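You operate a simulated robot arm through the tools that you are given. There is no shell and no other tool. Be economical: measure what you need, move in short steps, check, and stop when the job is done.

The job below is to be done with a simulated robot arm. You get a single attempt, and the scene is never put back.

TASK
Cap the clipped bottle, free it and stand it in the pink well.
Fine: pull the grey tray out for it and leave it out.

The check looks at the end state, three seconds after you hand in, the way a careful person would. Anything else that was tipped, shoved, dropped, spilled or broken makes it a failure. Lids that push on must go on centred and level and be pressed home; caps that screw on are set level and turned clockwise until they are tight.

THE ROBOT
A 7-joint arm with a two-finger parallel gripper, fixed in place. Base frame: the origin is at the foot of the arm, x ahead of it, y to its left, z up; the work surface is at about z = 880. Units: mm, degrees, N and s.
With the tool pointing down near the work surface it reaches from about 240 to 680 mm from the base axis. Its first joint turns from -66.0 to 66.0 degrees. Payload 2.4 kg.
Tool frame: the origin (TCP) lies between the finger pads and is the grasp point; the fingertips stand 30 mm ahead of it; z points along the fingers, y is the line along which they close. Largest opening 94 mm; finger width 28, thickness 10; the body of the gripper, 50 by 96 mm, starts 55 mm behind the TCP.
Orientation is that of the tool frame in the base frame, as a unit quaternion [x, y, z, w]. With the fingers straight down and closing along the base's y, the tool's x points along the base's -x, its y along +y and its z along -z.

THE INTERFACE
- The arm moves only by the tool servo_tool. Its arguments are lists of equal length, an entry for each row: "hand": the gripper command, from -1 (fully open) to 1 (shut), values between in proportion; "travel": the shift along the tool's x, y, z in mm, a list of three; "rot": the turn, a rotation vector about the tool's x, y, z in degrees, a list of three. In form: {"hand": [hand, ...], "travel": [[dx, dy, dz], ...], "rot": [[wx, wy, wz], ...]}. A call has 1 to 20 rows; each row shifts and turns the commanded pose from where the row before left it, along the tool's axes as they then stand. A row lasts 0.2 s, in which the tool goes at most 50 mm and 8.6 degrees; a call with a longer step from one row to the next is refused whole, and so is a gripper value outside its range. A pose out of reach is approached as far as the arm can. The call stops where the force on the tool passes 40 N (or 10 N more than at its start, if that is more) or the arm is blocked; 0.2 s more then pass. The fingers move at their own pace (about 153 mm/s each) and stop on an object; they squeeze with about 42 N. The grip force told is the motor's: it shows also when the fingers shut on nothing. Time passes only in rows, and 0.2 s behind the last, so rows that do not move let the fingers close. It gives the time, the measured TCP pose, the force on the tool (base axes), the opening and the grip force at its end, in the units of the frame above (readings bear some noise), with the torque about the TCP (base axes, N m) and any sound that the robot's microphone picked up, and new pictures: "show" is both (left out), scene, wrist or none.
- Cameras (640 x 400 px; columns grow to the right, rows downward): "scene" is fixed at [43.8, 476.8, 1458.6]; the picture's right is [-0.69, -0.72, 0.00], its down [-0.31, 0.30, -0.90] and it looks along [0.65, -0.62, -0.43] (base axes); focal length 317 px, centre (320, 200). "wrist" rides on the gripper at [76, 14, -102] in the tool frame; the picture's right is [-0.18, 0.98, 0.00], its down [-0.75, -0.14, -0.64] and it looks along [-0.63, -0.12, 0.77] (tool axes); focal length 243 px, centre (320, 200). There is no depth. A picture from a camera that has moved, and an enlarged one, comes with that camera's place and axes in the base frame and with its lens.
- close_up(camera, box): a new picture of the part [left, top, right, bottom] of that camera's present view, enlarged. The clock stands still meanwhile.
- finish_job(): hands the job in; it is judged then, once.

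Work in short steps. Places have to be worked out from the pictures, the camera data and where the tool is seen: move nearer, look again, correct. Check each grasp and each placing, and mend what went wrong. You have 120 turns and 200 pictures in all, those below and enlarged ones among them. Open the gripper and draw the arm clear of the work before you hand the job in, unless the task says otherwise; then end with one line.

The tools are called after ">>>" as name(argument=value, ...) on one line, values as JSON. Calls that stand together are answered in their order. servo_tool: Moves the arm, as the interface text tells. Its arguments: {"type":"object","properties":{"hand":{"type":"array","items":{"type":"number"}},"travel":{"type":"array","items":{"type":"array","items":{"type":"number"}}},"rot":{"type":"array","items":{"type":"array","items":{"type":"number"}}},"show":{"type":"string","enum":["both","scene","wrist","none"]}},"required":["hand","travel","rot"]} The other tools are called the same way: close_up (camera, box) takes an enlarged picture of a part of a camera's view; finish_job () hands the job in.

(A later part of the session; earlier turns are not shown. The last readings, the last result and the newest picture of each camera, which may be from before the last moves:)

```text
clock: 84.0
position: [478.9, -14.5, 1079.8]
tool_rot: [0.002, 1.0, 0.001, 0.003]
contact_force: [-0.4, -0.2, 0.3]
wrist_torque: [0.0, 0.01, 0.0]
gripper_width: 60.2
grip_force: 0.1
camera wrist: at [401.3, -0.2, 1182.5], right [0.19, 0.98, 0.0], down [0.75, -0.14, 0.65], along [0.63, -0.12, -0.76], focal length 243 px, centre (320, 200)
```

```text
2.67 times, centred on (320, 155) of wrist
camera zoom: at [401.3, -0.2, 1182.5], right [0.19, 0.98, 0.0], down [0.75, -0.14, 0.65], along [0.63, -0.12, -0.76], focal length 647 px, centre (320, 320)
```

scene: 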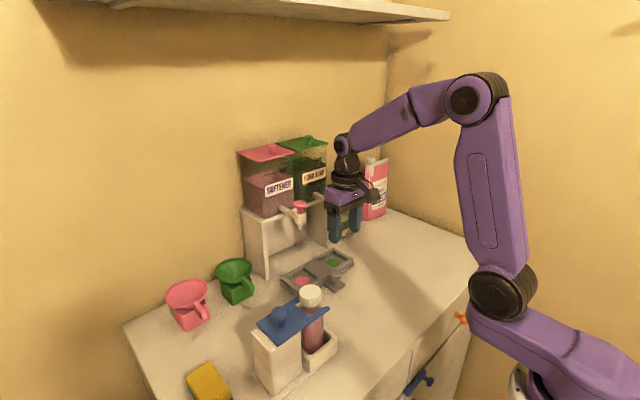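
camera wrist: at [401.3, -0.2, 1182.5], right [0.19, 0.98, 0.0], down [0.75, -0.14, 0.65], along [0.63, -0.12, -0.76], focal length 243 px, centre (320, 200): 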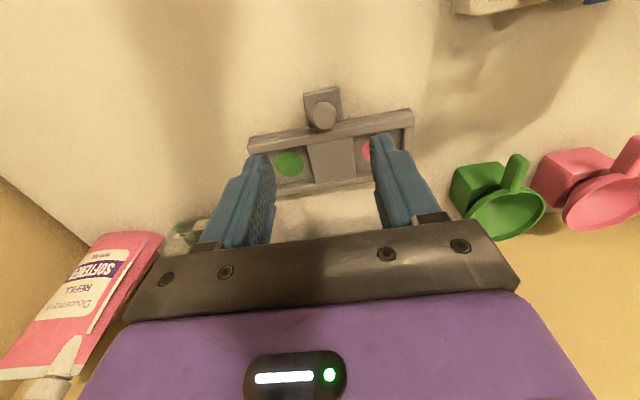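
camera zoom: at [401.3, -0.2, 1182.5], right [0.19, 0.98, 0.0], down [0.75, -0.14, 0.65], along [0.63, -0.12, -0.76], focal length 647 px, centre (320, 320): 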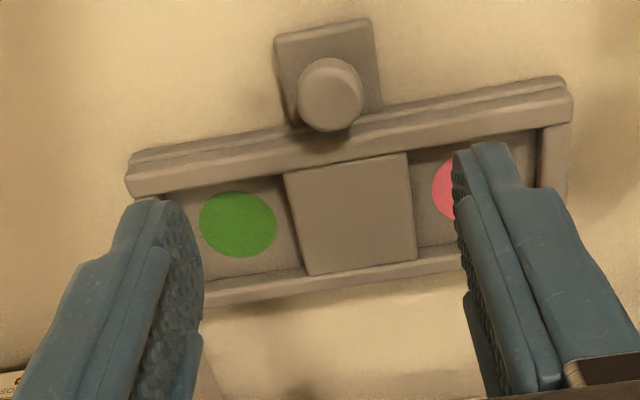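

Knob at about (498,−13.5), top z≈925. Moving above it and lowering partly.

>>> servo_tool(hand=[-0.28, -0.28, -0.28, -0.28, -0.28, -0.28], travel=[[-19, 1, 0], [0, 0, 35], [0, 0, 35], [0, 0, 35], [0, 0, 10], [0, 0, 0]], rot=[[0, 0, 0], [0, 0, 0], [0, 0, 0], [0, 0, 0], [0, 0, 0], [0, 0, 0]])

>>> close_up(camera="scene", box=[280, 230, 370, 310])

```text
clock: 85.4
position: [497.5, -13.5, 965.0]
tool_rot: [0.001, 1.0, 0.001, 0.003]
contact_force: [0.6, -0.6, -1.2]
wrist_torque: [-0.02, 0.03, 0.01]
gripper_width: 60.1
grip_force: 0.0
camera wrist: at [420.1, 0.7, 1068.8], right [0.19, 0.98, 0.0], down [0.75, -0.14, 0.65], along [0.63, -0.12, -0.76], focal length 243 px, centre (320, 200)
```

scene: 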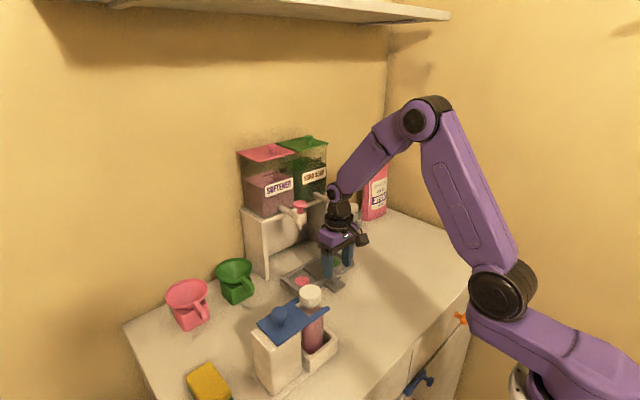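
wrist: 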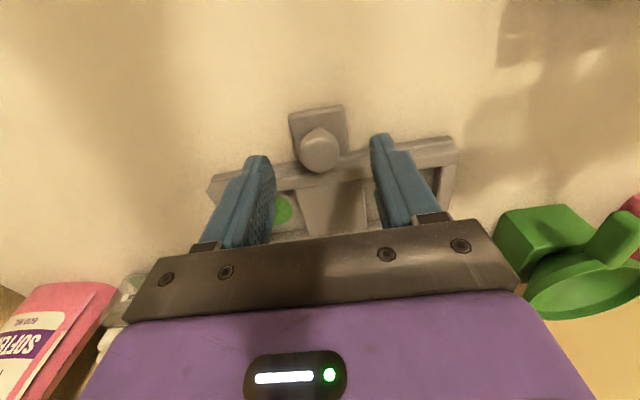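

```text
5.00 times, centred on (325, 270) of scene
camera zoom: at [43.8, 476.8, 1458.6], right [-0.69, -0.72, 0.0], down [-0.31, 0.3, -0.9], along [0.65, -0.62, -0.43], focal length 1586 px, centre (295, -150)
```

zoom: 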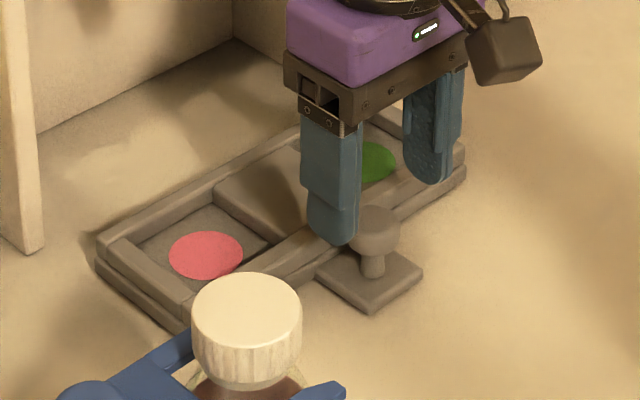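

Aligned with the knob; lowering 33 mm and closing on it.

>>> servo_tool(hand=[-0.28, -0.28, -0.28, 0.3, 1, 1, 1], travel=[[0, 0, 15], [0, 0, 18], [0, 0, 0], [0, 0, 0], [0, 0, 0], [0, 0, 0], [0, 0, 0]], rot=[[0, 0, 0], [0, 0, 0], [0, 0, 0], [0, 0, 0], [0, 0, 0], [0, 0, 0], [0, 0, 0]], show="none")

>>> close_up(camera="scene", box=[280, 230, 370, 310])

```text
clock: 87.0
position: [496.2, -15.7, 933.6]
tool_rot: [0.002, 1.0, 0.0, 0.001]
contact_force: [0.5, -11.5, -6.7]
wrist_torque: [-0.25, -0.15, -0.13]
gripper_width: 27.2
grip_force: 44.8
```

```text
5.00 times, centred on (325, 270) of scene
camera zoom: at [43.9, 476.5, 1458.7], right [-0.69, -0.72, 0.0], down [-0.31, 0.3, -0.9], along [0.65, -0.62, -0.43], focal length 1586 px, centre (295, -150)
```

zoom: 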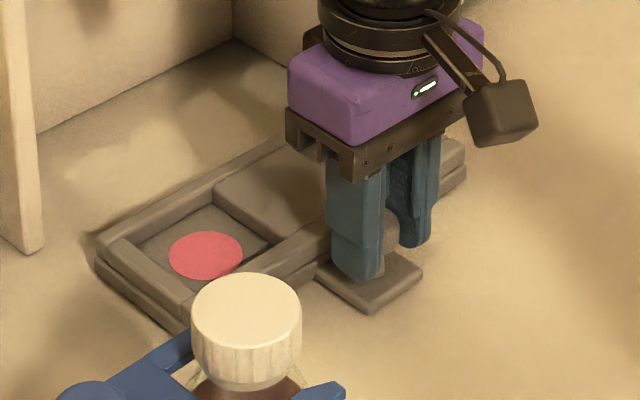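

Knob gripped. Shifting −1 mm y to relieve side force, then pulling toward −x gently.

>>> servo_tool(hand=[1, 1, 1, 1, 1, 1], travel=[[0, -0.9, 0.4], [2, 0, 0], [4, 0, 0], [6, 0, 0], [8, 0, 0], [0, 0, 0]], rot=[[0, 0, 0], [0, 0, 0], [0, 0, 0], [0, 0, 0], [0, 0, 0], [0, 0, 0]], show="scene")

```text
clock: 88.4
position: [478.4, -15.0, 933.3]
tool_rot: [0.001, 1.0, 0.001, 0.005]
contact_force: [0.7, -21.8, 32.7]
wrist_torque: [-0.5, 0.05, -0.13]
gripper_width: 27.3
grip_force: 44.7
```

scene: 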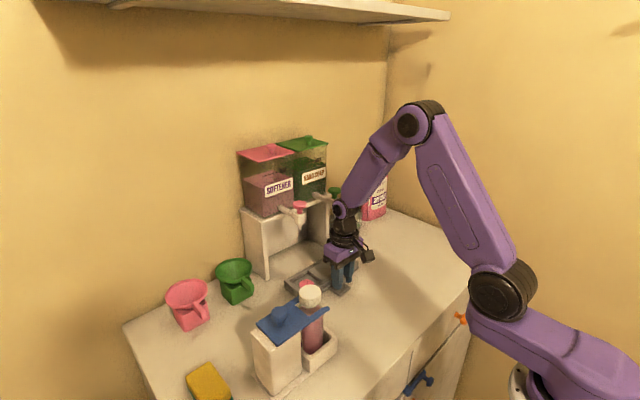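

Tray slides. Side and vertical constraint forces are building (−22 y, +33 z); relieving those before continuing.

>>> servo_tool(hand=[1, 1, 1], travel=[[0, -0.6, -0.5], [0, -0.4, -0.4], [0, 0, 0]], rot=[[0, 0, 0], [0, 0, 0], [0, 0, 0]], show="none")

```text
clock: 89.2
position: [477.4, -14.3, 932.3]
tool_rot: [0.001, 1.0, 0.001, 0.003]
contact_force: [2.1, -14.9, 22.8]
wrist_torque: [-0.36, -1.27, -0.09]
gripper_width: 27.1
grip_force: 45.2
```

>>> servo_tool(hand=[1, 1, 1, 1], travel=[[0, -1, -1], [0, -0.8, -1], [0, 0, 0], [0, 0, 0]], rot=[[0, 0, 0], [0, 0, 0], [0, 0, 0], [0, 0, 0]], show="none")

```text
clock: 90.2
position: [477.2, -16.6, 932.8]
tool_rot: [0.0, 1.0, 0.001, -0.002]
contact_force: [0.7, 4.3, -25.5]
wrist_torque: [0.14, -0.57, -0.01]
gripper_width: 27.1
grip_force: 44.8
```

>>> servo_tool(hand=[1, 1, 1, 1, 1, 1, 1], travel=[[0, 0.3, 1], [2, 0, 0], [5, 0, 0], [8, 0, 0], [8, 0, 0], [5, 0, 0], [0, 0, 0]], rot=[[0, 0, 0], [0, 0, 0], [0, 0, 0], [0, 0, 0], [0, 0, 0], [0, 0, 0], [0, 0, 0]], show="scene")

```text
clock: 91.8
position: [448.9, -15.4, 931.0]
tool_rot: [0.001, 1.0, 0.001, 0.002]
contact_force: [2.0, 12.7, -33.8]
wrist_torque: [0.15, -0.46, 0.1]
gripper_width: 27.2
grip_force: 45.2
```

scene: 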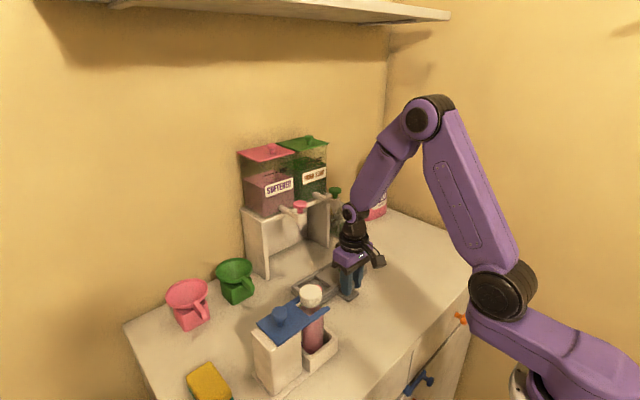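

>>> servo_tool(hand=[1, 1, 1, 1, 1, 1, 1], travel=[[0, 0.8, 0.7], [0, 0.5, 0.6], [3, 0, 0], [6, 0, 0], [6, 0, 0], [5, 0, 0], [0, 0, 0]], rot=[[0, 0, 0], [0, 0, 0], [0, 0, 0], [0, 0, 0], [0, 0, 0], [0, 0, 0], [0, 0, 0]], show="none")

>>> close_up(camera="scene", box=[260, 230, 380, 330])

```text
clock: 93.4
position: [430.7, -14.6, 933.3]
tool_rot: [0.002, 1.0, 0.001, 0.005]
contact_force: [1.4, -6.2, 25.1]
wrist_torque: [-0.14, -0.16, -0.08]
gripper_width: 27.0
grip_force: 45.4
```

```text
4.00 times, centred on (320, 280) of scene
camera zoom: at [43.4, 476.6, 1458.7], right [-0.69, -0.72, 0.0], down [-0.31, 0.3, -0.9], along [0.65, -0.62, -0.43], focal length 1268 px, centre (320, -120)
```

zoom: 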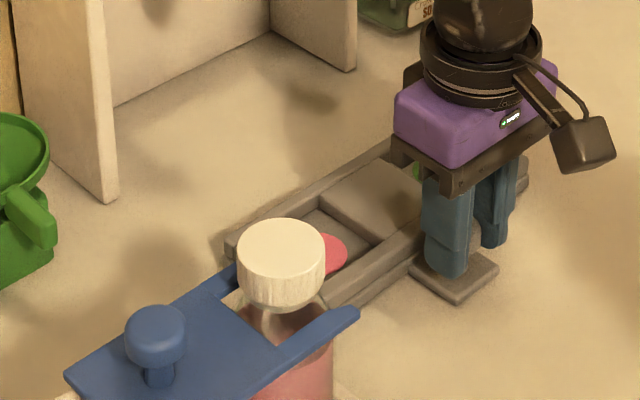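

About 66 mm out and still free. Relieving z and pulling further until I feel the end stop or ~100 mm.

>>> servo_tool(hand=[1, 1, 1, 1, 1, 1, 1], travel=[[0, -0.4, -0.5], [0, 0, -0.4], [4, 0, 0], [5, 0, 0], [5, 0, 0], [4, 0, 0], [0, 0, 0]], rot=[[0, 0, 0], [0, 0, 0], [0, 0, 0], [0, 0, 0], [0, 0, 0], [0, 0, 0], [0, 0, 0]], show="none")

```text
clock: 95.0
position: [411.3, -15.3, 933.1]
tool_rot: [0.0, 1.0, 0.002, 0.002]
contact_force: [0.1, 2.9, 28.3]
wrist_torque: [0.07, 0.23, -0.02]
gripper_width: 27.1
grip_force: 45.6
```

>>> servo_tool(hand=[1, 1, 1, 1, 1, 1], travel=[[0, 0, -0.9], [3, 0, 0], [4, 0, 0], [4, 0, 0], [3, 0, 0], [0, 0, 0]], rot=[[0, 0, 0], [0, 0, 0], [0, 0, 0], [0, 0, 0], [0, 0, 0], [0, 0, 0]], show="scene")

```text
clock: 96.4
position: [397.7, -14.0, 932.3]
tool_rot: [0.002, 1.0, 0.001, 0.001]
contact_force: [1.7, 2.5, -25.8]
wrist_torque: [0.01, -0.6, -0.03]
gripper_width: 27.1
grip_force: 45.4
```

scene: 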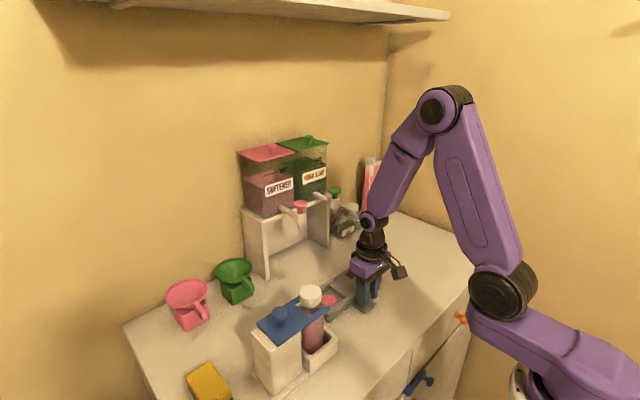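

~100 mm out. One more gentle pull to feel for an end stop.

>>> servo_tool(hand=[1, 1, 1, 1, 1, 1, 1], travel=[[0, 0, 0.8], [3, 0, 0], [4, 0, 0], [4, 0, 0], [4, 0, 0], [3, 0, 0], [0, 0, 0]], rot=[[0, 0, 0], [0, 0, 0], [0, 0, 0], [0, 0, 0], [0, 0, 0], [0, 0, 0], [0, 0, 0]], show="none")

```text
clock: 98.0
position: [381.6, -14.4, 933.1]
tool_rot: [0.001, 1.0, 0.001, 0.004]
contact_force: [-0.2, 6.8, -7.4]
wrist_torque: [0.2, 0.39, -0.04]
gripper_width: 27.1
grip_force: 45.2
```

No stop; ~116 mm is clearly out. Releasing the knob and rising to view the tray.

>>> servo_tool(hand=[-0.28, -0.28, -0.28, -0.28, -0.28, -0.28, -0.28], travel=[[0, 0, 0], [0, 0, 0], [0, 0, -25], [0, 0, -40], [0, 0, -45], [0, 0, -45], [0, 0, 0]], rot=[[0, 0, 0], [0, 0, 0], [0, 0, 0], [0, 0, 0], [0, 0, 0], [0, 0, 0], [0, 0, 0]])

>>> close_up(camera="scene", box=[260, 240, 400, 370])

>>> close_up(camera="wrist", box=[220, 50, 420, 230])

```text
clock: 99.6
position: [380.8, -12.9, 1089.2]
tool_rot: [0.001, 1.0, 0.001, 0.001]
contact_force: [-0.2, 0.8, -0.3]
wrist_torque: [-0.03, 0.03, 0.02]
gripper_width: 60.2
grip_force: 0.0
camera wrist: at [302.7, 1.3, 1191.4], right [0.19, 0.98, 0.0], down [0.75, -0.14, 0.65], along [0.63, -0.12, -0.76], focal length 243 px, centre (320, 200)
```

scene: 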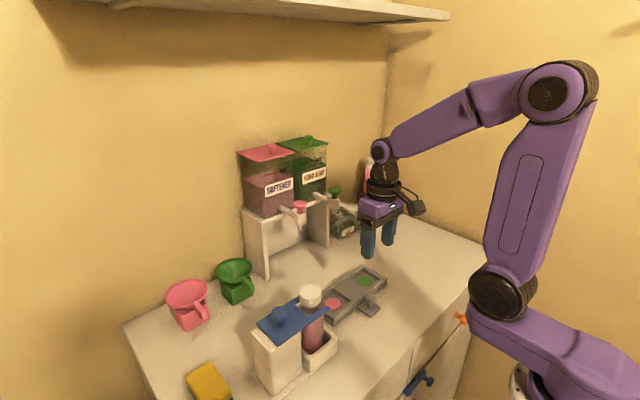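
wrist: 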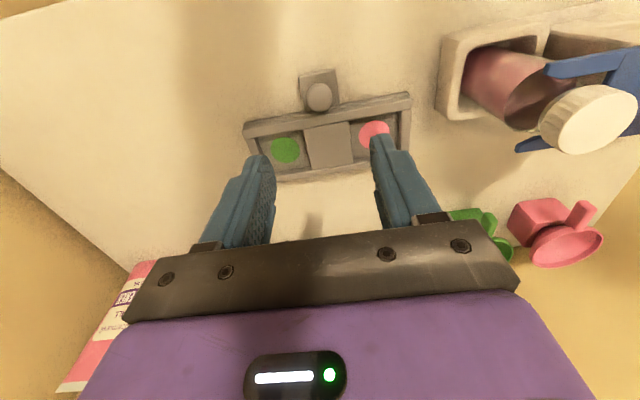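

```text
3.08 times, centred on (330, 305) of scene
camera zoom: at [43.7, 476.8, 1458.6], right [-0.69, -0.72, 0.0], down [-0.31, 0.3, -0.9], along [0.65, -0.62, -0.43], focal length 976 px, centre (289, -123)
```

zoom: 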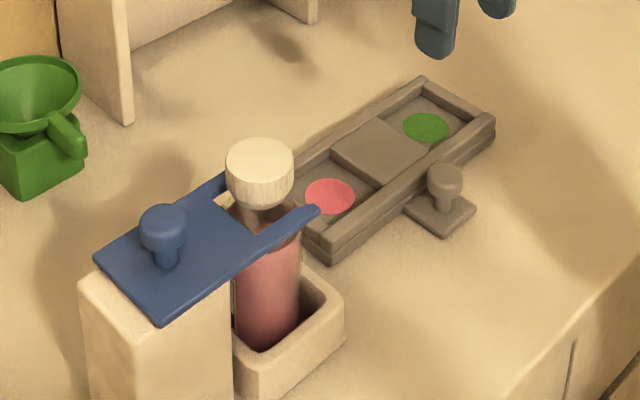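

```text
2.22 times, centred on (320, 140) of wrist
camera zoom: at [302.7, 1.3, 1191.4], right [0.19, 0.98, 0.0], down [0.75, -0.14, 0.65], along [0.63, -0.12, -0.76], focal length 539 px, centre (320, 333)
```

zoom: 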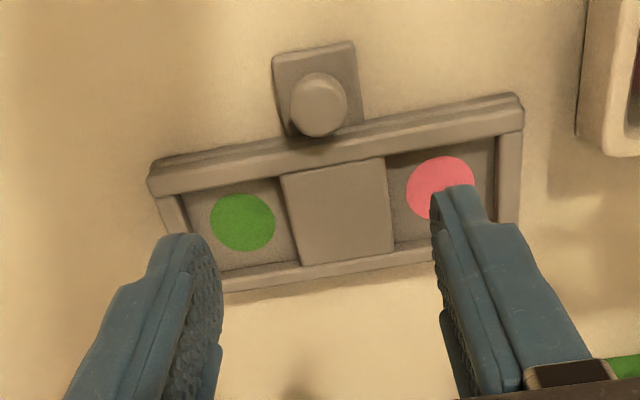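

Pink well is now at about (455,44). Next the blue clip: moving over its knob (~(400,240)) at safe height.

>>> servo_tool(hand=[-0.28, -0.28, -0.28, -0.28, -0.28, -0.28, -0.28, -0.28, -0.28], travel=[[0, 10, -20], [-4, 35, -10], [-4, 40, 0], [-4, 40, 0], [-4, 40, 0], [-3, 40, 0], [0, 40, 0], [0, 8, 0], [0, 0, 0]], rot=[[0, 0, 0], [0, 0, 0], [0, 0, 0], [0, 0, 0], [0, 0, 0], [0, 0, 0], [0, 0, 0], [0, 0, 0], [0, 0, 0]])

>>> close_up(camera="wrist", box=[220, 50, 420, 230])

>>> close_up(camera="scene", box=[230, 240, 350, 360])

```text
clock: 101.6
position: [397.7, 238.1, 1118.9]
tool_rot: [0.001, 1.0, 0.001, 0.003]
contact_force: [0.3, -0.6, -0.3]
wrist_torque: [0.0, -0.01, 0.02]
gripper_width: 60.1
grip_force: 0.1
camera wrist: at [320.5, 252.7, 1222.0], right [0.19, 0.98, 0.0], down [0.75, -0.14, 0.65], along [0.63, -0.12, -0.76], focal length 243 px, centre (320, 200)
```

scene: 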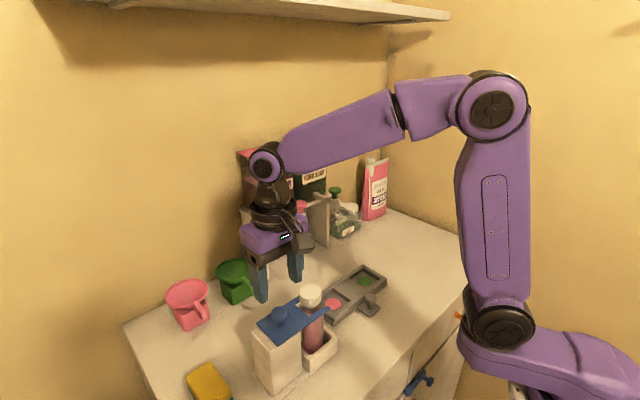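
wrist: 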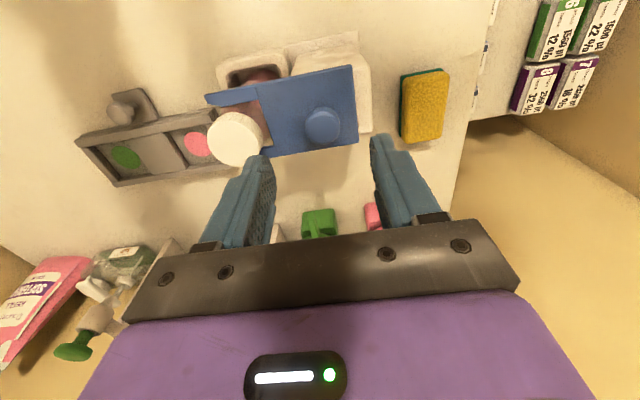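

```text
2.22 times, centred on (320, 140) of wrist
camera zoom: at [320.5, 252.7, 1222.0], right [0.19, 0.98, 0.0], down [0.75, -0.14, 0.65], along [0.63, -0.12, -0.76], focal length 539 px, centre (320, 333)
```

zoom: 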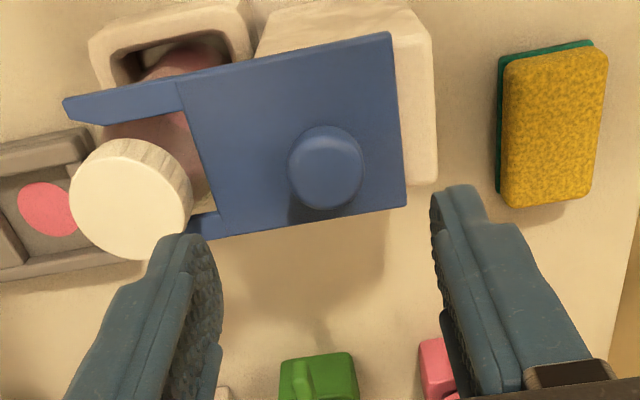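

```text
3.33 times, centred on (290, 300) of scene
camera zoom: at [43.7, 476.8, 1458.6], right [-0.69, -0.72, 0.0], down [-0.31, 0.3, -0.9], along [0.65, -0.62, -0.43], focal length 1057 px, centre (420, -133)
```

zoom: 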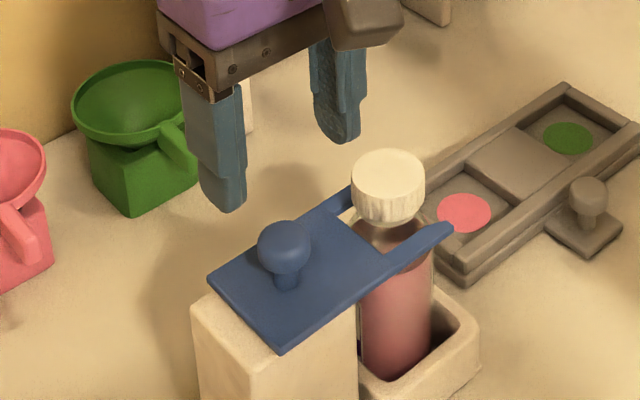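

Knob is ~(399.5,240). Shifting and descending; the −y finger passes between knob and cap with ~18 mm room.

>>> servo_tool(hand=[-0.28, -0.28, -0.28, -0.28, -0.28], travel=[[-1.5, 2, 10], [0, 0, 20], [0, 0, 15], [0, 0, 8], [0, 0, 0]], rot=[[0, 0, 0], [0, 0, 0], [0, 0, 0], [0, 0, 0], [0, 0, 0]], show="none")

>>> close_up(camera="wrist", box=[220, 60, 420, 220])

>>> close_up(camera="scene", box=[230, 240, 350, 360])

```text
clock: 102.8
position: [399.2, 240.7, 1064.8]
tool_rot: [0.001, 1.0, 0.0, 0.003]
contact_force: [-0.1, -0.2, 0.4]
wrist_torque: [-0.01, 0.01, 0.0]
gripper_width: 60.4
grip_force: 0.1
```

```text
2.50 times, centred on (320, 140) of wrist
camera zoom: at [322.7, 254.5, 1167.0], right [0.19, 0.98, 0.0], down [0.75, -0.14, 0.65], along [0.63, -0.12, -0.76], focal length 606 px, centre (320, 350)
```

zoom: 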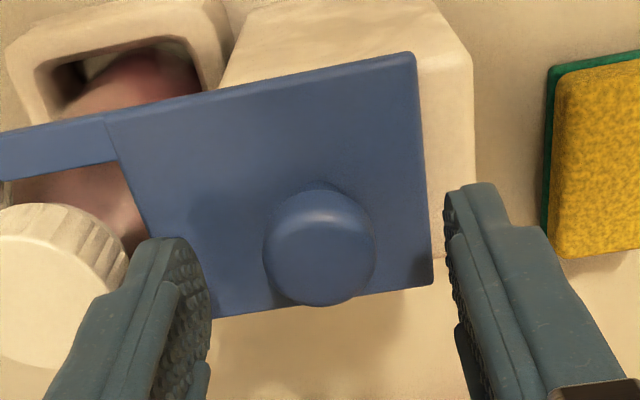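

```text
3.33 times, centred on (290, 300) of scene
camera zoom: at [43.8, 476.8, 1458.6], right [-0.69, -0.72, 0.0], down [-0.31, 0.3, -0.9], along [0.65, -0.62, -0.43], focal length 1057 px, centre (420, -133)
```

zoom: 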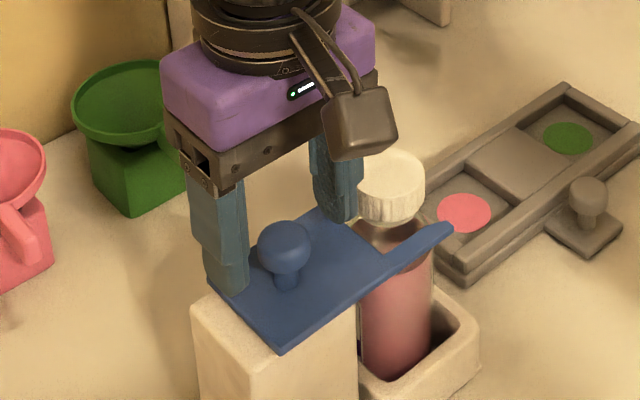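

Knob head is a bit higher than assumed (~1028–1044). Small correction, lower 12 mm and close.

>>> servo_tool(hand=[-0.28, -0.28, -0.28, 0.2, 1, 1, 1], travel=[[1.5, -0.8, 4], [0, 0, 8], [0, 0, 0], [0, 0, 0], [0, 0, 0], [0, 0, 0], [0, 0, 0]], rot=[[0, -0.3, 0], [0, 0, 0], [0, 0, 0], [0, 0, 0], [0, 0, 0], [0, 0, 0], [0, 0, 0]], show="none")

>>> close_up(camera="scene", box=[230, 240, 350, 360])

>>> close_up(camera="wrist", box=[220, 60, 420, 220])

```text
clock: 104.4
position: [397.6, 239.9, 1052.5]
tool_rot: [0.001, 1.0, 0.0, 0.005]
contact_force: [1.3, 3.6, -3.0]
wrist_torque: [0.1, -0.09, -0.02]
gripper_width: 26.8
grip_force: 44.8
```

```text
3.33 times, centred on (290, 300) of scene
camera zoom: at [43.8, 476.9, 1458.6], right [-0.69, -0.72, 0.0], down [-0.31, 0.3, -0.9], along [0.65, -0.62, -0.43], focal length 1057 px, centre (420, -133)
```

zoom: 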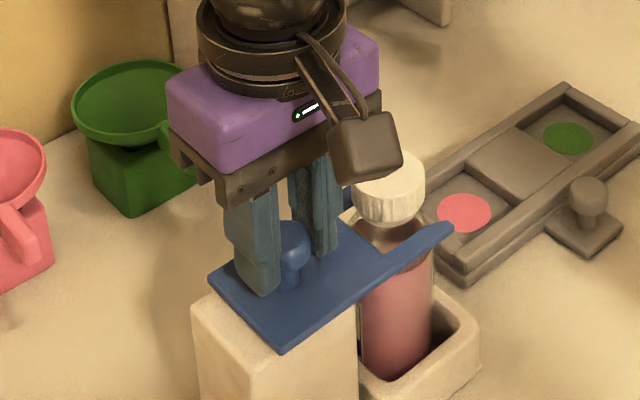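

```text
2.50 times, centred on (320, 140) of wrist
camera zoom: at [320.5, 254.1, 1155.2], right [0.19, 0.98, 0.0], down [0.75, -0.14, 0.65], along [0.64, -0.12, -0.76], focal length 606 px, centre (320, 350)
```

zoom: 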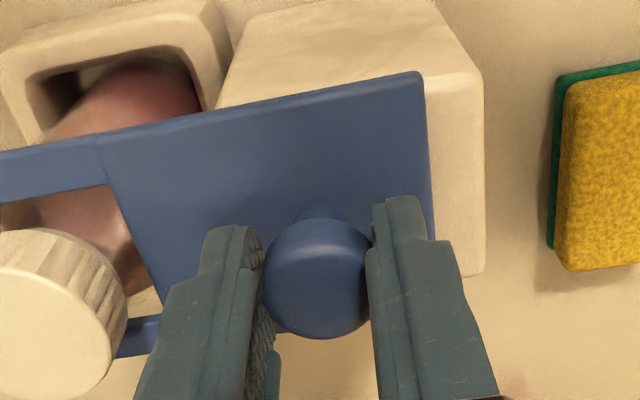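

Knob gripped. Sliding the clip toward +y in small steps.

>>> servo_tool(hand=[1, 1, 1, 1, 1, 1], travel=[[0, 2, 0], [0, 4, 0], [0, 6, 0], [0, 6, 0], [0, 4, 0], [0, 0, 0]], rot=[[0, 0, 0], [0, 0, 0], [0, 0, 0], [0, 0, 0], [0, 0, 0], [0, 0, 0]], show="none")

>>> close_up(camera="scene", box=[230, 250, 350, 370])

```text
clock: 105.8
position: [399.3, 260.7, 1052.2]
tool_rot: [0.001, 1.0, 0.0, 0.005]
contact_force: [-10.3, 0.0, 3.8]
wrist_torque: [-0.01, 0.59, -0.05]
gripper_width: 26.7
grip_force: 44.8
```

```text
3.33 times, centred on (290, 310) of scene
camera zoom: at [43.4, 476.8, 1458.6], right [-0.69, -0.72, 0.0], down [-0.31, 0.3, -0.9], along [0.65, -0.62, -0.43], focal length 1057 px, centre (420, -167)
```

zoom: 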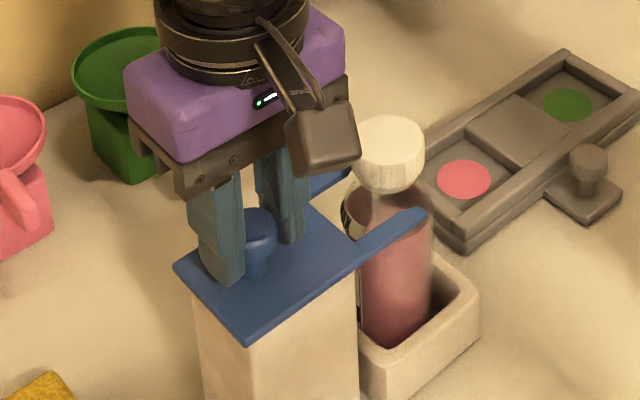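

Slides smoothly. Relieving x slightly and continuing 32 mm more.

>>> servo_tool(hand=[1, 1, 1, 1, 1, 1, 1, 1], travel=[[0.8, 0, 0], [0, 4, 0], [0, 6, 0], [0, 7, 0], [0, 7, 0], [0, 5, 0], [0, 3, 0], [0, 0, 0]], rot=[[0, 0, 0], [0, 0, 0], [0, 0, 0], [0, 0, 0], [0, 0, 0], [0, 0, 0], [0, 0, 0], [0, 0, 0]], show="none")

>>> close_up(camera="scene", box=[220, 250, 350, 380])

```text
clock: 107.6
position: [397.6, 290.5, 1052.3]
tool_rot: [0.001, 1.0, -0.001, 0.003]
contact_force: [-5.9, -11.4, -11.3]
wrist_torque: [-0.38, 0.12, 0.07]
gripper_width: 26.7
grip_force: 44.6
```

```text
3.08 times, centred on (285, 315) of scene
camera zoom: at [43.7, 476.5, 1458.7], right [-0.69, -0.72, 0.0], down [-0.31, 0.3, -0.9], along [0.65, -0.62, -0.43], focal length 976 px, centre (428, -154)
```

zoom: 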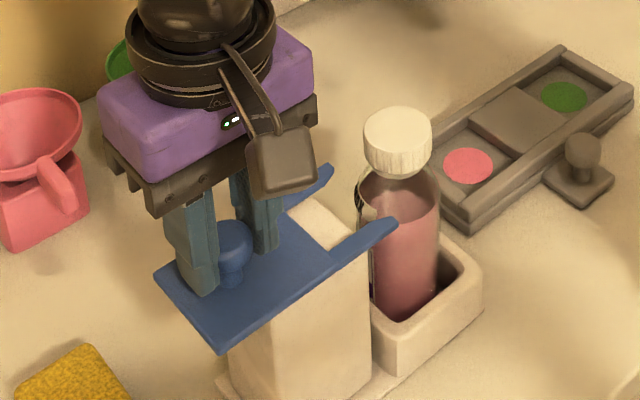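

Clip appears at its end stop, tines clear of the bottle. Relaxing, releasing and rising.

>>> servo_tool(hand=[1, -0.28, -0.28, -0.28, -0.28, -0.28, -0.28, -0.28], travel=[[0.4, -1, -0.4], [0, 0, 0], [0, 0, 0], [0, 0, -15], [0, 0, -30], [0, 0, -30], [0, 0, -15], [0, 0, 0]], rot=[[0, 0, 0], [0, 0, 0], [0, 0, 0], [0, 0, 0], [0, 0, 0], [0, 0, 0], [0, 0, 0], [0, 0, 0]])

>>> close_up(camera="scene", box=[220, 250, 350, 380])

```text
clock: 109.4
position: [396.0, 292.8, 1144.2]
tool_rot: [0.0, 1.0, 0.001, 0.006]
contact_force: [0.1, 0.5, 0.5]
wrist_torque: [0.01, -0.03, -0.02]
gripper_width: 60.6
grip_force: 0.1
camera wrist: at [317.9, 306.5, 1246.1], right [0.19, 0.98, 0.0], down [0.75, -0.14, 0.65], along [0.64, -0.12, -0.76], focal length 243 px, centre (320, 200)
```

scene: 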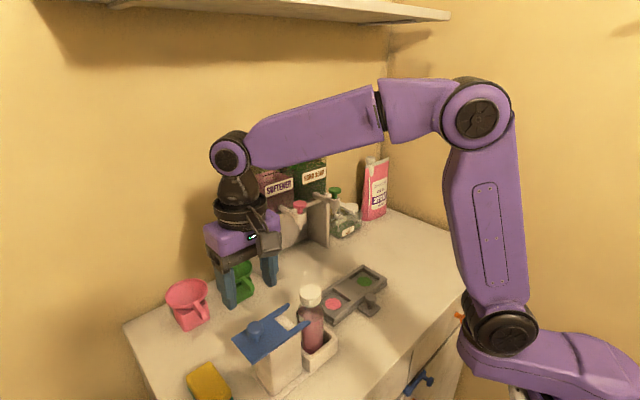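
wrist: 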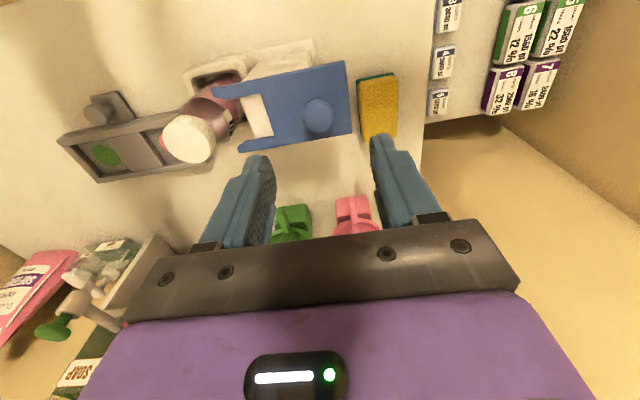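

```text
3.08 times, centred on (285, 315) of scene
camera zoom: at [43.8, 476.8, 1458.6], right [-0.69, -0.72, 0.0], down [-0.31, 0.3, -0.9], along [0.65, -0.62, -0.43], focal length 976 px, centre (428, -154)
```

zoom: 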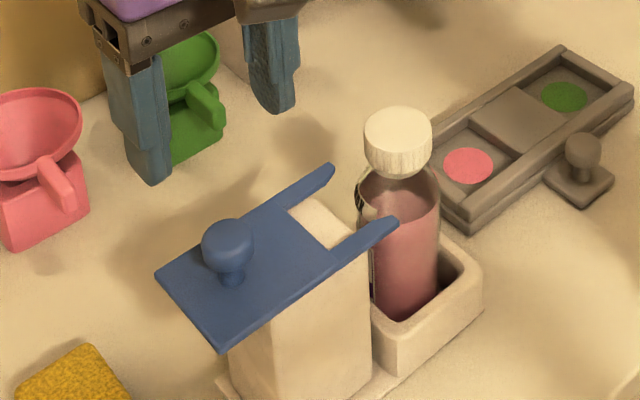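

Clip stays open and the bottle stands free. I'll grip the bottle's body (not the cap) with the fingers closing along x (yaw +90°), clear of the tines. Moving above it and turning, straightening the small tilt.

>>> servo_tool(hand=[-1, -1, -1, -1, -1, -1, -1, -1, -1, -1, -1, -1, -1, -1, -1, -1], travel=[[-1, -40, -10], [-1, -45, 0], [-1, -43, 0], [-1, 0, 0], [0, 0, 0], [0, 0, 0], [0, 0, 0], [0, 0, 0], [0, 0, 0], [0, 0, 0], [0, 0, 0], [0, 0, 0], [0, 0, 0], [0, 0, 0], [0, 0, 0], [0, 0, 0]], rot=[[0, 0.6, 0], [0, 0, 0], [0, 0, 0], [0, 0, 8.2], [0, 0, 8.2], [0, 0, 8.2], [0, 0, 8.2], [0, 0, 8.2], [0, 0, 8.2], [0, 0, 8.2], [0, 0, 8.2], [0, 0, 8.2], [0, 0, 8.2], [0, 0, 8], [0, 0, 0], [0, 0, 0]], show="wrist")

>>> close_up(camera="scene", box=[260, 230, 360, 370])

>>> close_up(camera="wrist", box=[230, 50, 410, 210])

```text
clock: 112.8
position: [401.2, 163.7, 1153.9]
tool_rot: [0.708, 0.706, 0.001, -0.001]
contact_force: [0.2, -0.3, 0.7]
wrist_torque: [0.01, 0.05, -0.03]
gripper_width: 94.2
grip_force: 0.0
camera wrist: at [415.3, 239.6, 1256.7], right [0.98, -0.19, 0.0], down [-0.14, -0.75, 0.64], along [-0.12, -0.63, -0.77], focal length 243 px, centre (320, 200)
```

wrist: 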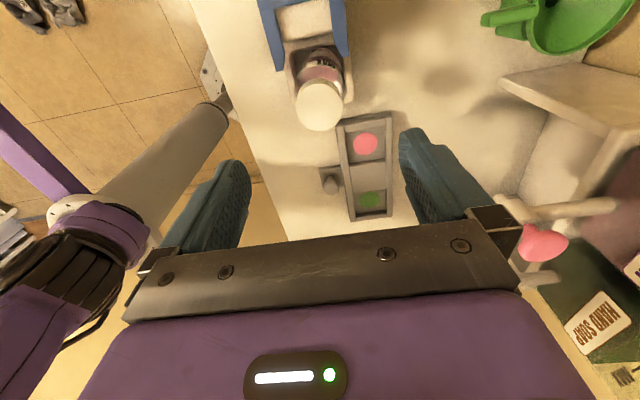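

```text
2.86 times, centred on (310, 300) of scene
camera zoom: at [43.8, 476.8, 1458.6], right [-0.69, -0.72, 0.0], down [-0.31, 0.3, -0.9], along [0.65, -0.62, -0.43], focal length 906 px, centre (349, -86)
```

zoom: 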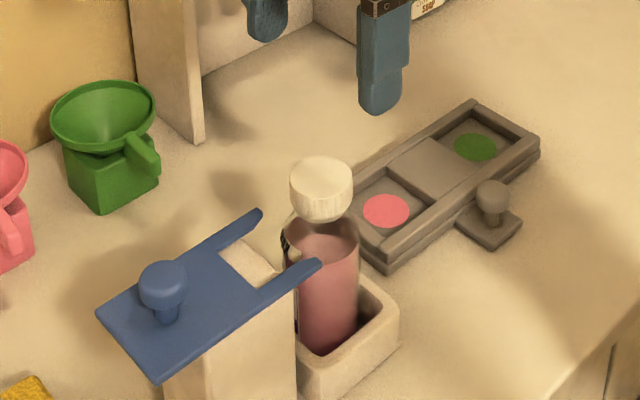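

```text
2.50 times, centred on (320, 130) of wrist
camera zoom: at [415.3, 239.6, 1256.7], right [0.98, -0.19, 0.0], down [-0.14, -0.75, 0.64], along [-0.12, -0.63, -0.77], focal length 606 px, centre (320, 375)
```

zoom: 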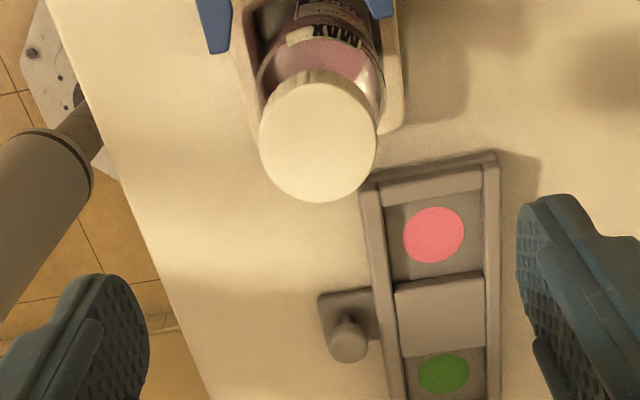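

Aligned over the bottle. Descending with open fingers around it to TCP z≈995 (gripper body stays ~9 mm above the cap).

>>> servo_tool(hand=[-1, -1, -1, -1, -1, -1, -1], travel=[[0, 0, 35], [0, 0, 40], [0, 0, 35], [0, 0, 25], [0, 0, 15], [0, 0, 7], [0, 0, 0]], rot=[[0, 0, 0], [0, 0, 0], [0, 0, 0], [0, 0, 0], [0, 0, 0], [0, 0, 0], [0, 0, 0]], show="wrist")

>>> close_up(camera="scene", box=[260, 250, 360, 370])

```text
clock: 114.4
position: [401.4, 162.4, 996.1]
tool_rot: [0.708, 0.706, 0.001, -0.001]
contact_force: [-0.5, -0.3, -0.2]
wrist_torque: [0.01, -0.04, 0.01]
gripper_width: 94.1
grip_force: 0.0
camera wrist: at [414.4, 239.0, 1098.7], right [0.98, -0.19, 0.0], down [-0.14, -0.75, 0.64], along [-0.12, -0.63, -0.77], focal length 243 px, centre (320, 200)
```

wrist: 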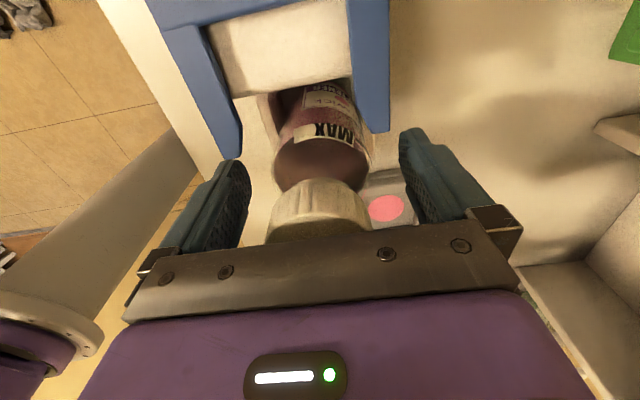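

```text
3.33 times, centred on (310, 310) of scene
camera zoom: at [43.8, 476.8, 1458.6], right [-0.69, -0.72, 0.0], down [-0.31, 0.3, -0.9], along [0.65, -0.62, -0.43], focal length 1057 px, centre (353, -167)
```

zoom: 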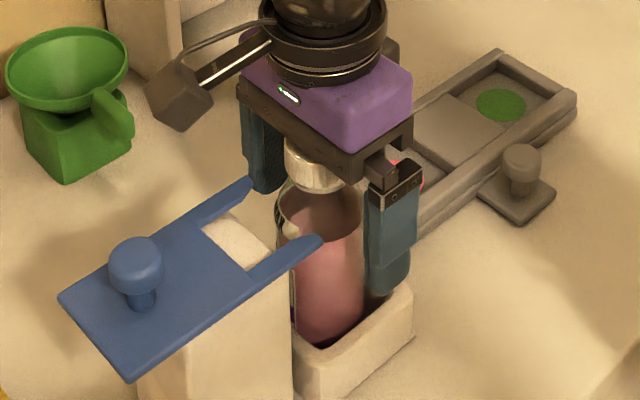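

Bottle is centred between the fingers. Closing.

>>> servo_tool(hand=[-0.3, 0.2, 1, 1, 1], travel=[[0, 0, 0], [0, 0, 0], [0, 0, 0], [0, 0, 0], [0, 0, 0]], rot=[[0, 0, 0], [0, 0, 0], [0, 0, 0], [0, 0, 0], [0, 0, 0]], show="none")

>>> close_up(camera="wrist", box=[230, 60, 410, 240])

>>> close_up(camera="scene", box=[260, 250, 360, 370])

```text
clock: 115.6
position: [399.5, 162.3, 995.9]
tool_rot: [0.708, 0.707, 0.0, -0.001]
contact_force: [0.7, 1.1, -0.2]
wrist_torque: [0.02, -0.05, 0.0]
gripper_width: 53.0
grip_force: 41.7
```

```text
2.22 times, centred on (320, 150) of wrist
camera zoom: at [414.5, 239.1, 1098.9], right [0.98, -0.19, 0.0], down [-0.14, -0.75, 0.64], along [-0.12, -0.63, -0.77], focal length 539 px, centre (320, 311)
```

zoom: 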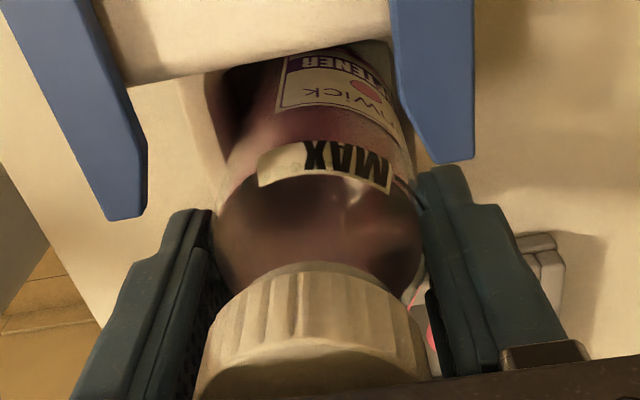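

```text
3.33 times, centred on (310, 310) of scene
camera zoom: at [43.8, 476.8, 1458.6], right [-0.69, -0.72, 0.0], down [-0.31, 0.3, -0.9], along [0.65, -0.62, -0.43], focal length 1057 px, centre (353, -167)
```

zoom: 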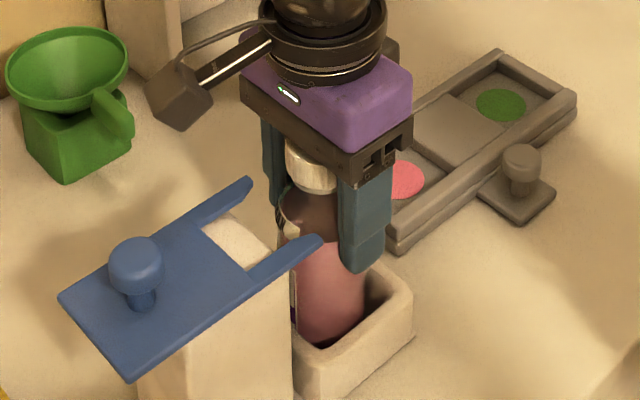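

Gripped at 53 mm. Lifting 85 mm straight up.

>>> servo_tool(hand=[1, 1, 1, 1, 1, 1, 1], travel=[[0, 0, -5], [0, 0, -15], [0, 0, -20], [0, 0, -20], [0, 0, -15], [0, 0, -10], [0, 0, 0]], rot=[[0, 0, 0], [0, 0, 0], [0, 0, 0], [0, 0, 0], [0, 0, 0], [0, 0, 0], [0, 0, 0]], show="both")

>>> close_up(camera="scene", box=[250, 220, 370, 360])

```text
clock: 117.2
position: [400.6, 162.7, 1081.2]
tool_rot: [0.708, 0.707, 0.0, -0.001]
contact_force: [0.1, 0.0, -3.5]
wrist_torque: [-0.03, -0.01, 0.0]
gripper_width: 53.0
grip_force: 41.8
camera wrist: at [414.9, 240.0, 1183.6], right [0.98, -0.19, 0.0], down [-0.14, -0.75, 0.64], along [-0.12, -0.63, -0.77], focal length 243 px, centre (320, 200)
```

scene: 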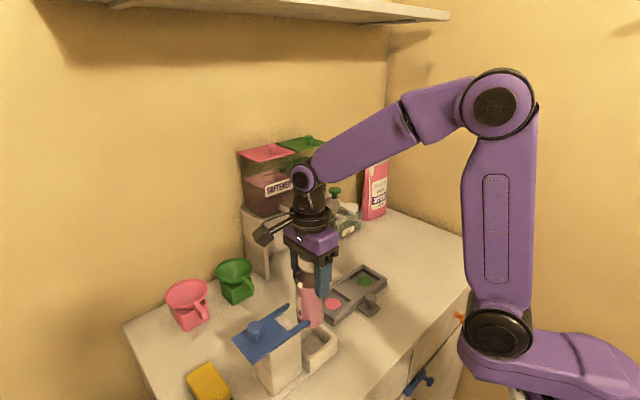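
wrist: 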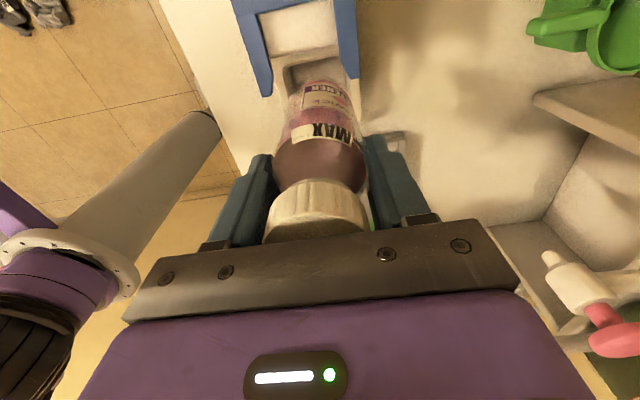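

```text
2.86 times, centred on (310, 290) of scene
camera zoom: at [43.8, 476.8, 1458.6], right [-0.69, -0.72, 0.0], down [-0.31, 0.3, -0.9], along [0.65, -0.62, -0.43], focal length 906 px, centre (349, -57)
```

zoom: 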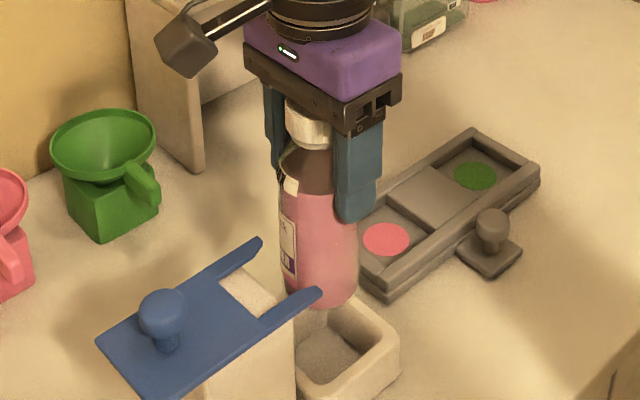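

Bottle is up with the cap on. Moving over the pink well (~(455,43)).

>>> servo_tool(hand=[1, 1, 1, 1, 1, 1, 1], travel=[[-15, 7, 0], [-25, 12, 0], [-25, 12, 0], [-25, 12, 0], [-20, 8, 0], [-9, 4, 0], [0, 0, 0]], rot=[[0, 0, 0], [0, 0, 0], [0, 0, 0], [0, 0, 0], [0, 0, 0], [0, 0, 0], [0, 0, 0]], show="both")

>>> close_up(camera="scene", box=[280, 220, 400, 340])

>>> close_up(camera="wrist", box=[230, 40, 410, 240])

```text
clock: 118.8
position: [454.9, 44.2, 1081.6]
tool_rot: [0.707, 0.707, 0.0, -0.001]
contact_force: [-0.5, 0.2, -2.9]
wrist_torque: [0.0, 0.0, -0.01]
gripper_width: 52.9
grip_force: 42.2
camera wrist: at [468.9, 120.4, 1184.2], right [0.98, -0.19, 0.0], down [-0.14, -0.75, 0.64], along [-0.12, -0.63, -0.77], focal length 243 px, centre (320, 200)
```

scene: 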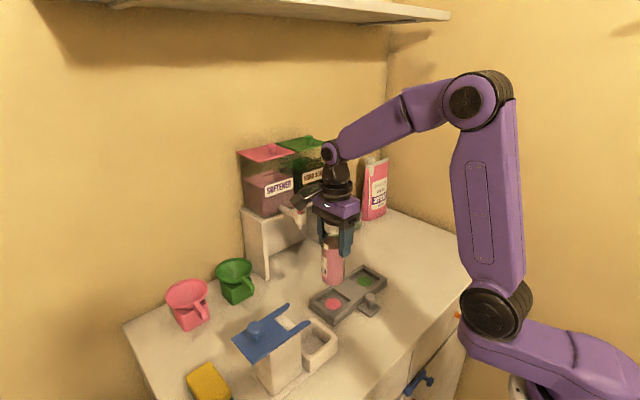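
wrist: 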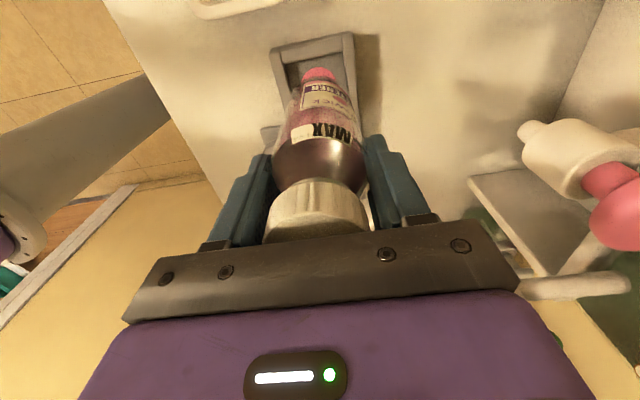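

```text
3.33 times, centred on (340, 280) of scene
camera zoom: at [43.8, 476.8, 1458.6], right [-0.69, -0.72, 0.0], down [-0.31, 0.3, -0.9], along [0.65, -0.62, -0.43], focal length 1057 px, centre (253, -67)
```

zoom: 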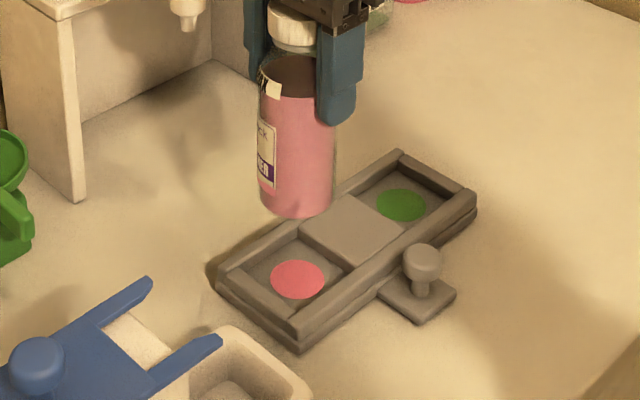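

```text
2.00 times, centred on (320, 140) of wrist
camera zoom: at [468.9, 120.4, 1184.2], right [0.98, -0.19, 0.0], down [-0.14, -0.75, 0.64], along [-0.12, -0.63, -0.77], focal length 485 px, centre (320, 320)
```

zoom: 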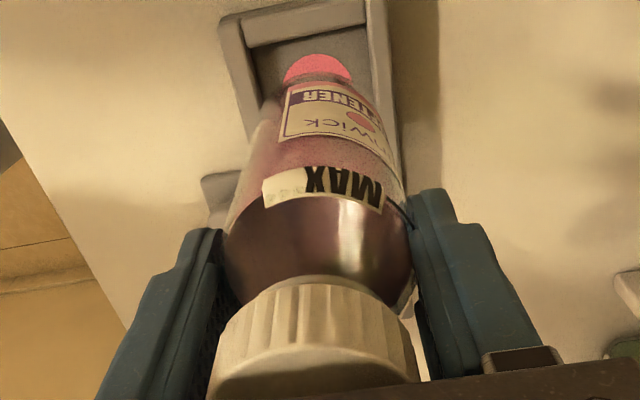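

Nearly aligned: correction about (−1,−1). Lowering 52 mm to just above the tray rim and checking again.

>>> servo_tool(hand=[1, 1, 1, 1, 1, 1], travel=[[-1, -1, 0], [0, 0, 15], [0, 0, 17], [0, 0, 14], [0, 0, 6], [0, 0, 0]], rot=[[0, 0, 0], [0, 0, 0], [0, 0, 0], [0, 0, 0], [0, 0, 0], [0, 0, 0]], show="none")

>>> close_up(camera="scene", box=[290, 240, 390, 330])

>>> close_up(camera="wrist", box=[230, 20, 410, 180])

```text
clock: 120.2
position: [453.7, 42.8, 1028.5]
tool_rot: [0.708, 0.706, 0.001, -0.001]
contact_force: [-0.5, 0.0, -1.5]
wrist_torque: [-0.02, 0.01, -0.02]
gripper_width: 53.2
grip_force: 42.3
```

```text
4.44 times, centred on (340, 285) of scene
camera zoom: at [43.8, 476.8, 1458.6], right [-0.69, -0.72, 0.0], down [-0.31, 0.3, -0.9], along [0.65, -0.62, -0.43], focal length 1409 px, centre (231, -178)
```

zoom: 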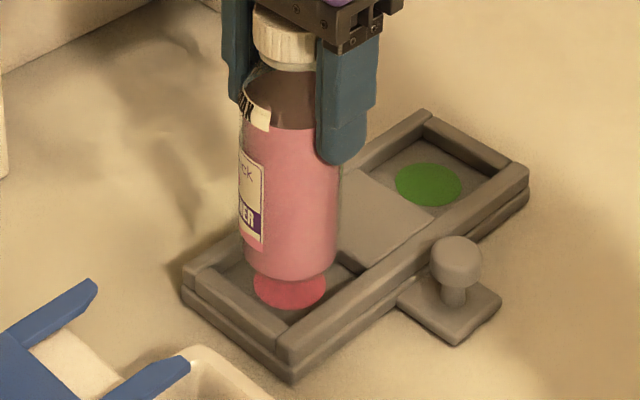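

```text
2.50 times, centred on (320, 100) of wrist
camera zoom: at [467.9, 119.2, 1131.9], right [0.98, -0.19, 0.0], down [-0.14, -0.75, 0.64], along [-0.12, -0.63, -0.77], focal length 606 px, centre (320, 450)
```

zoom: 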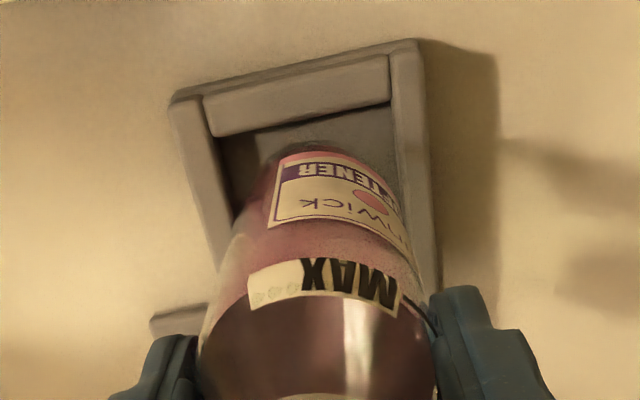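

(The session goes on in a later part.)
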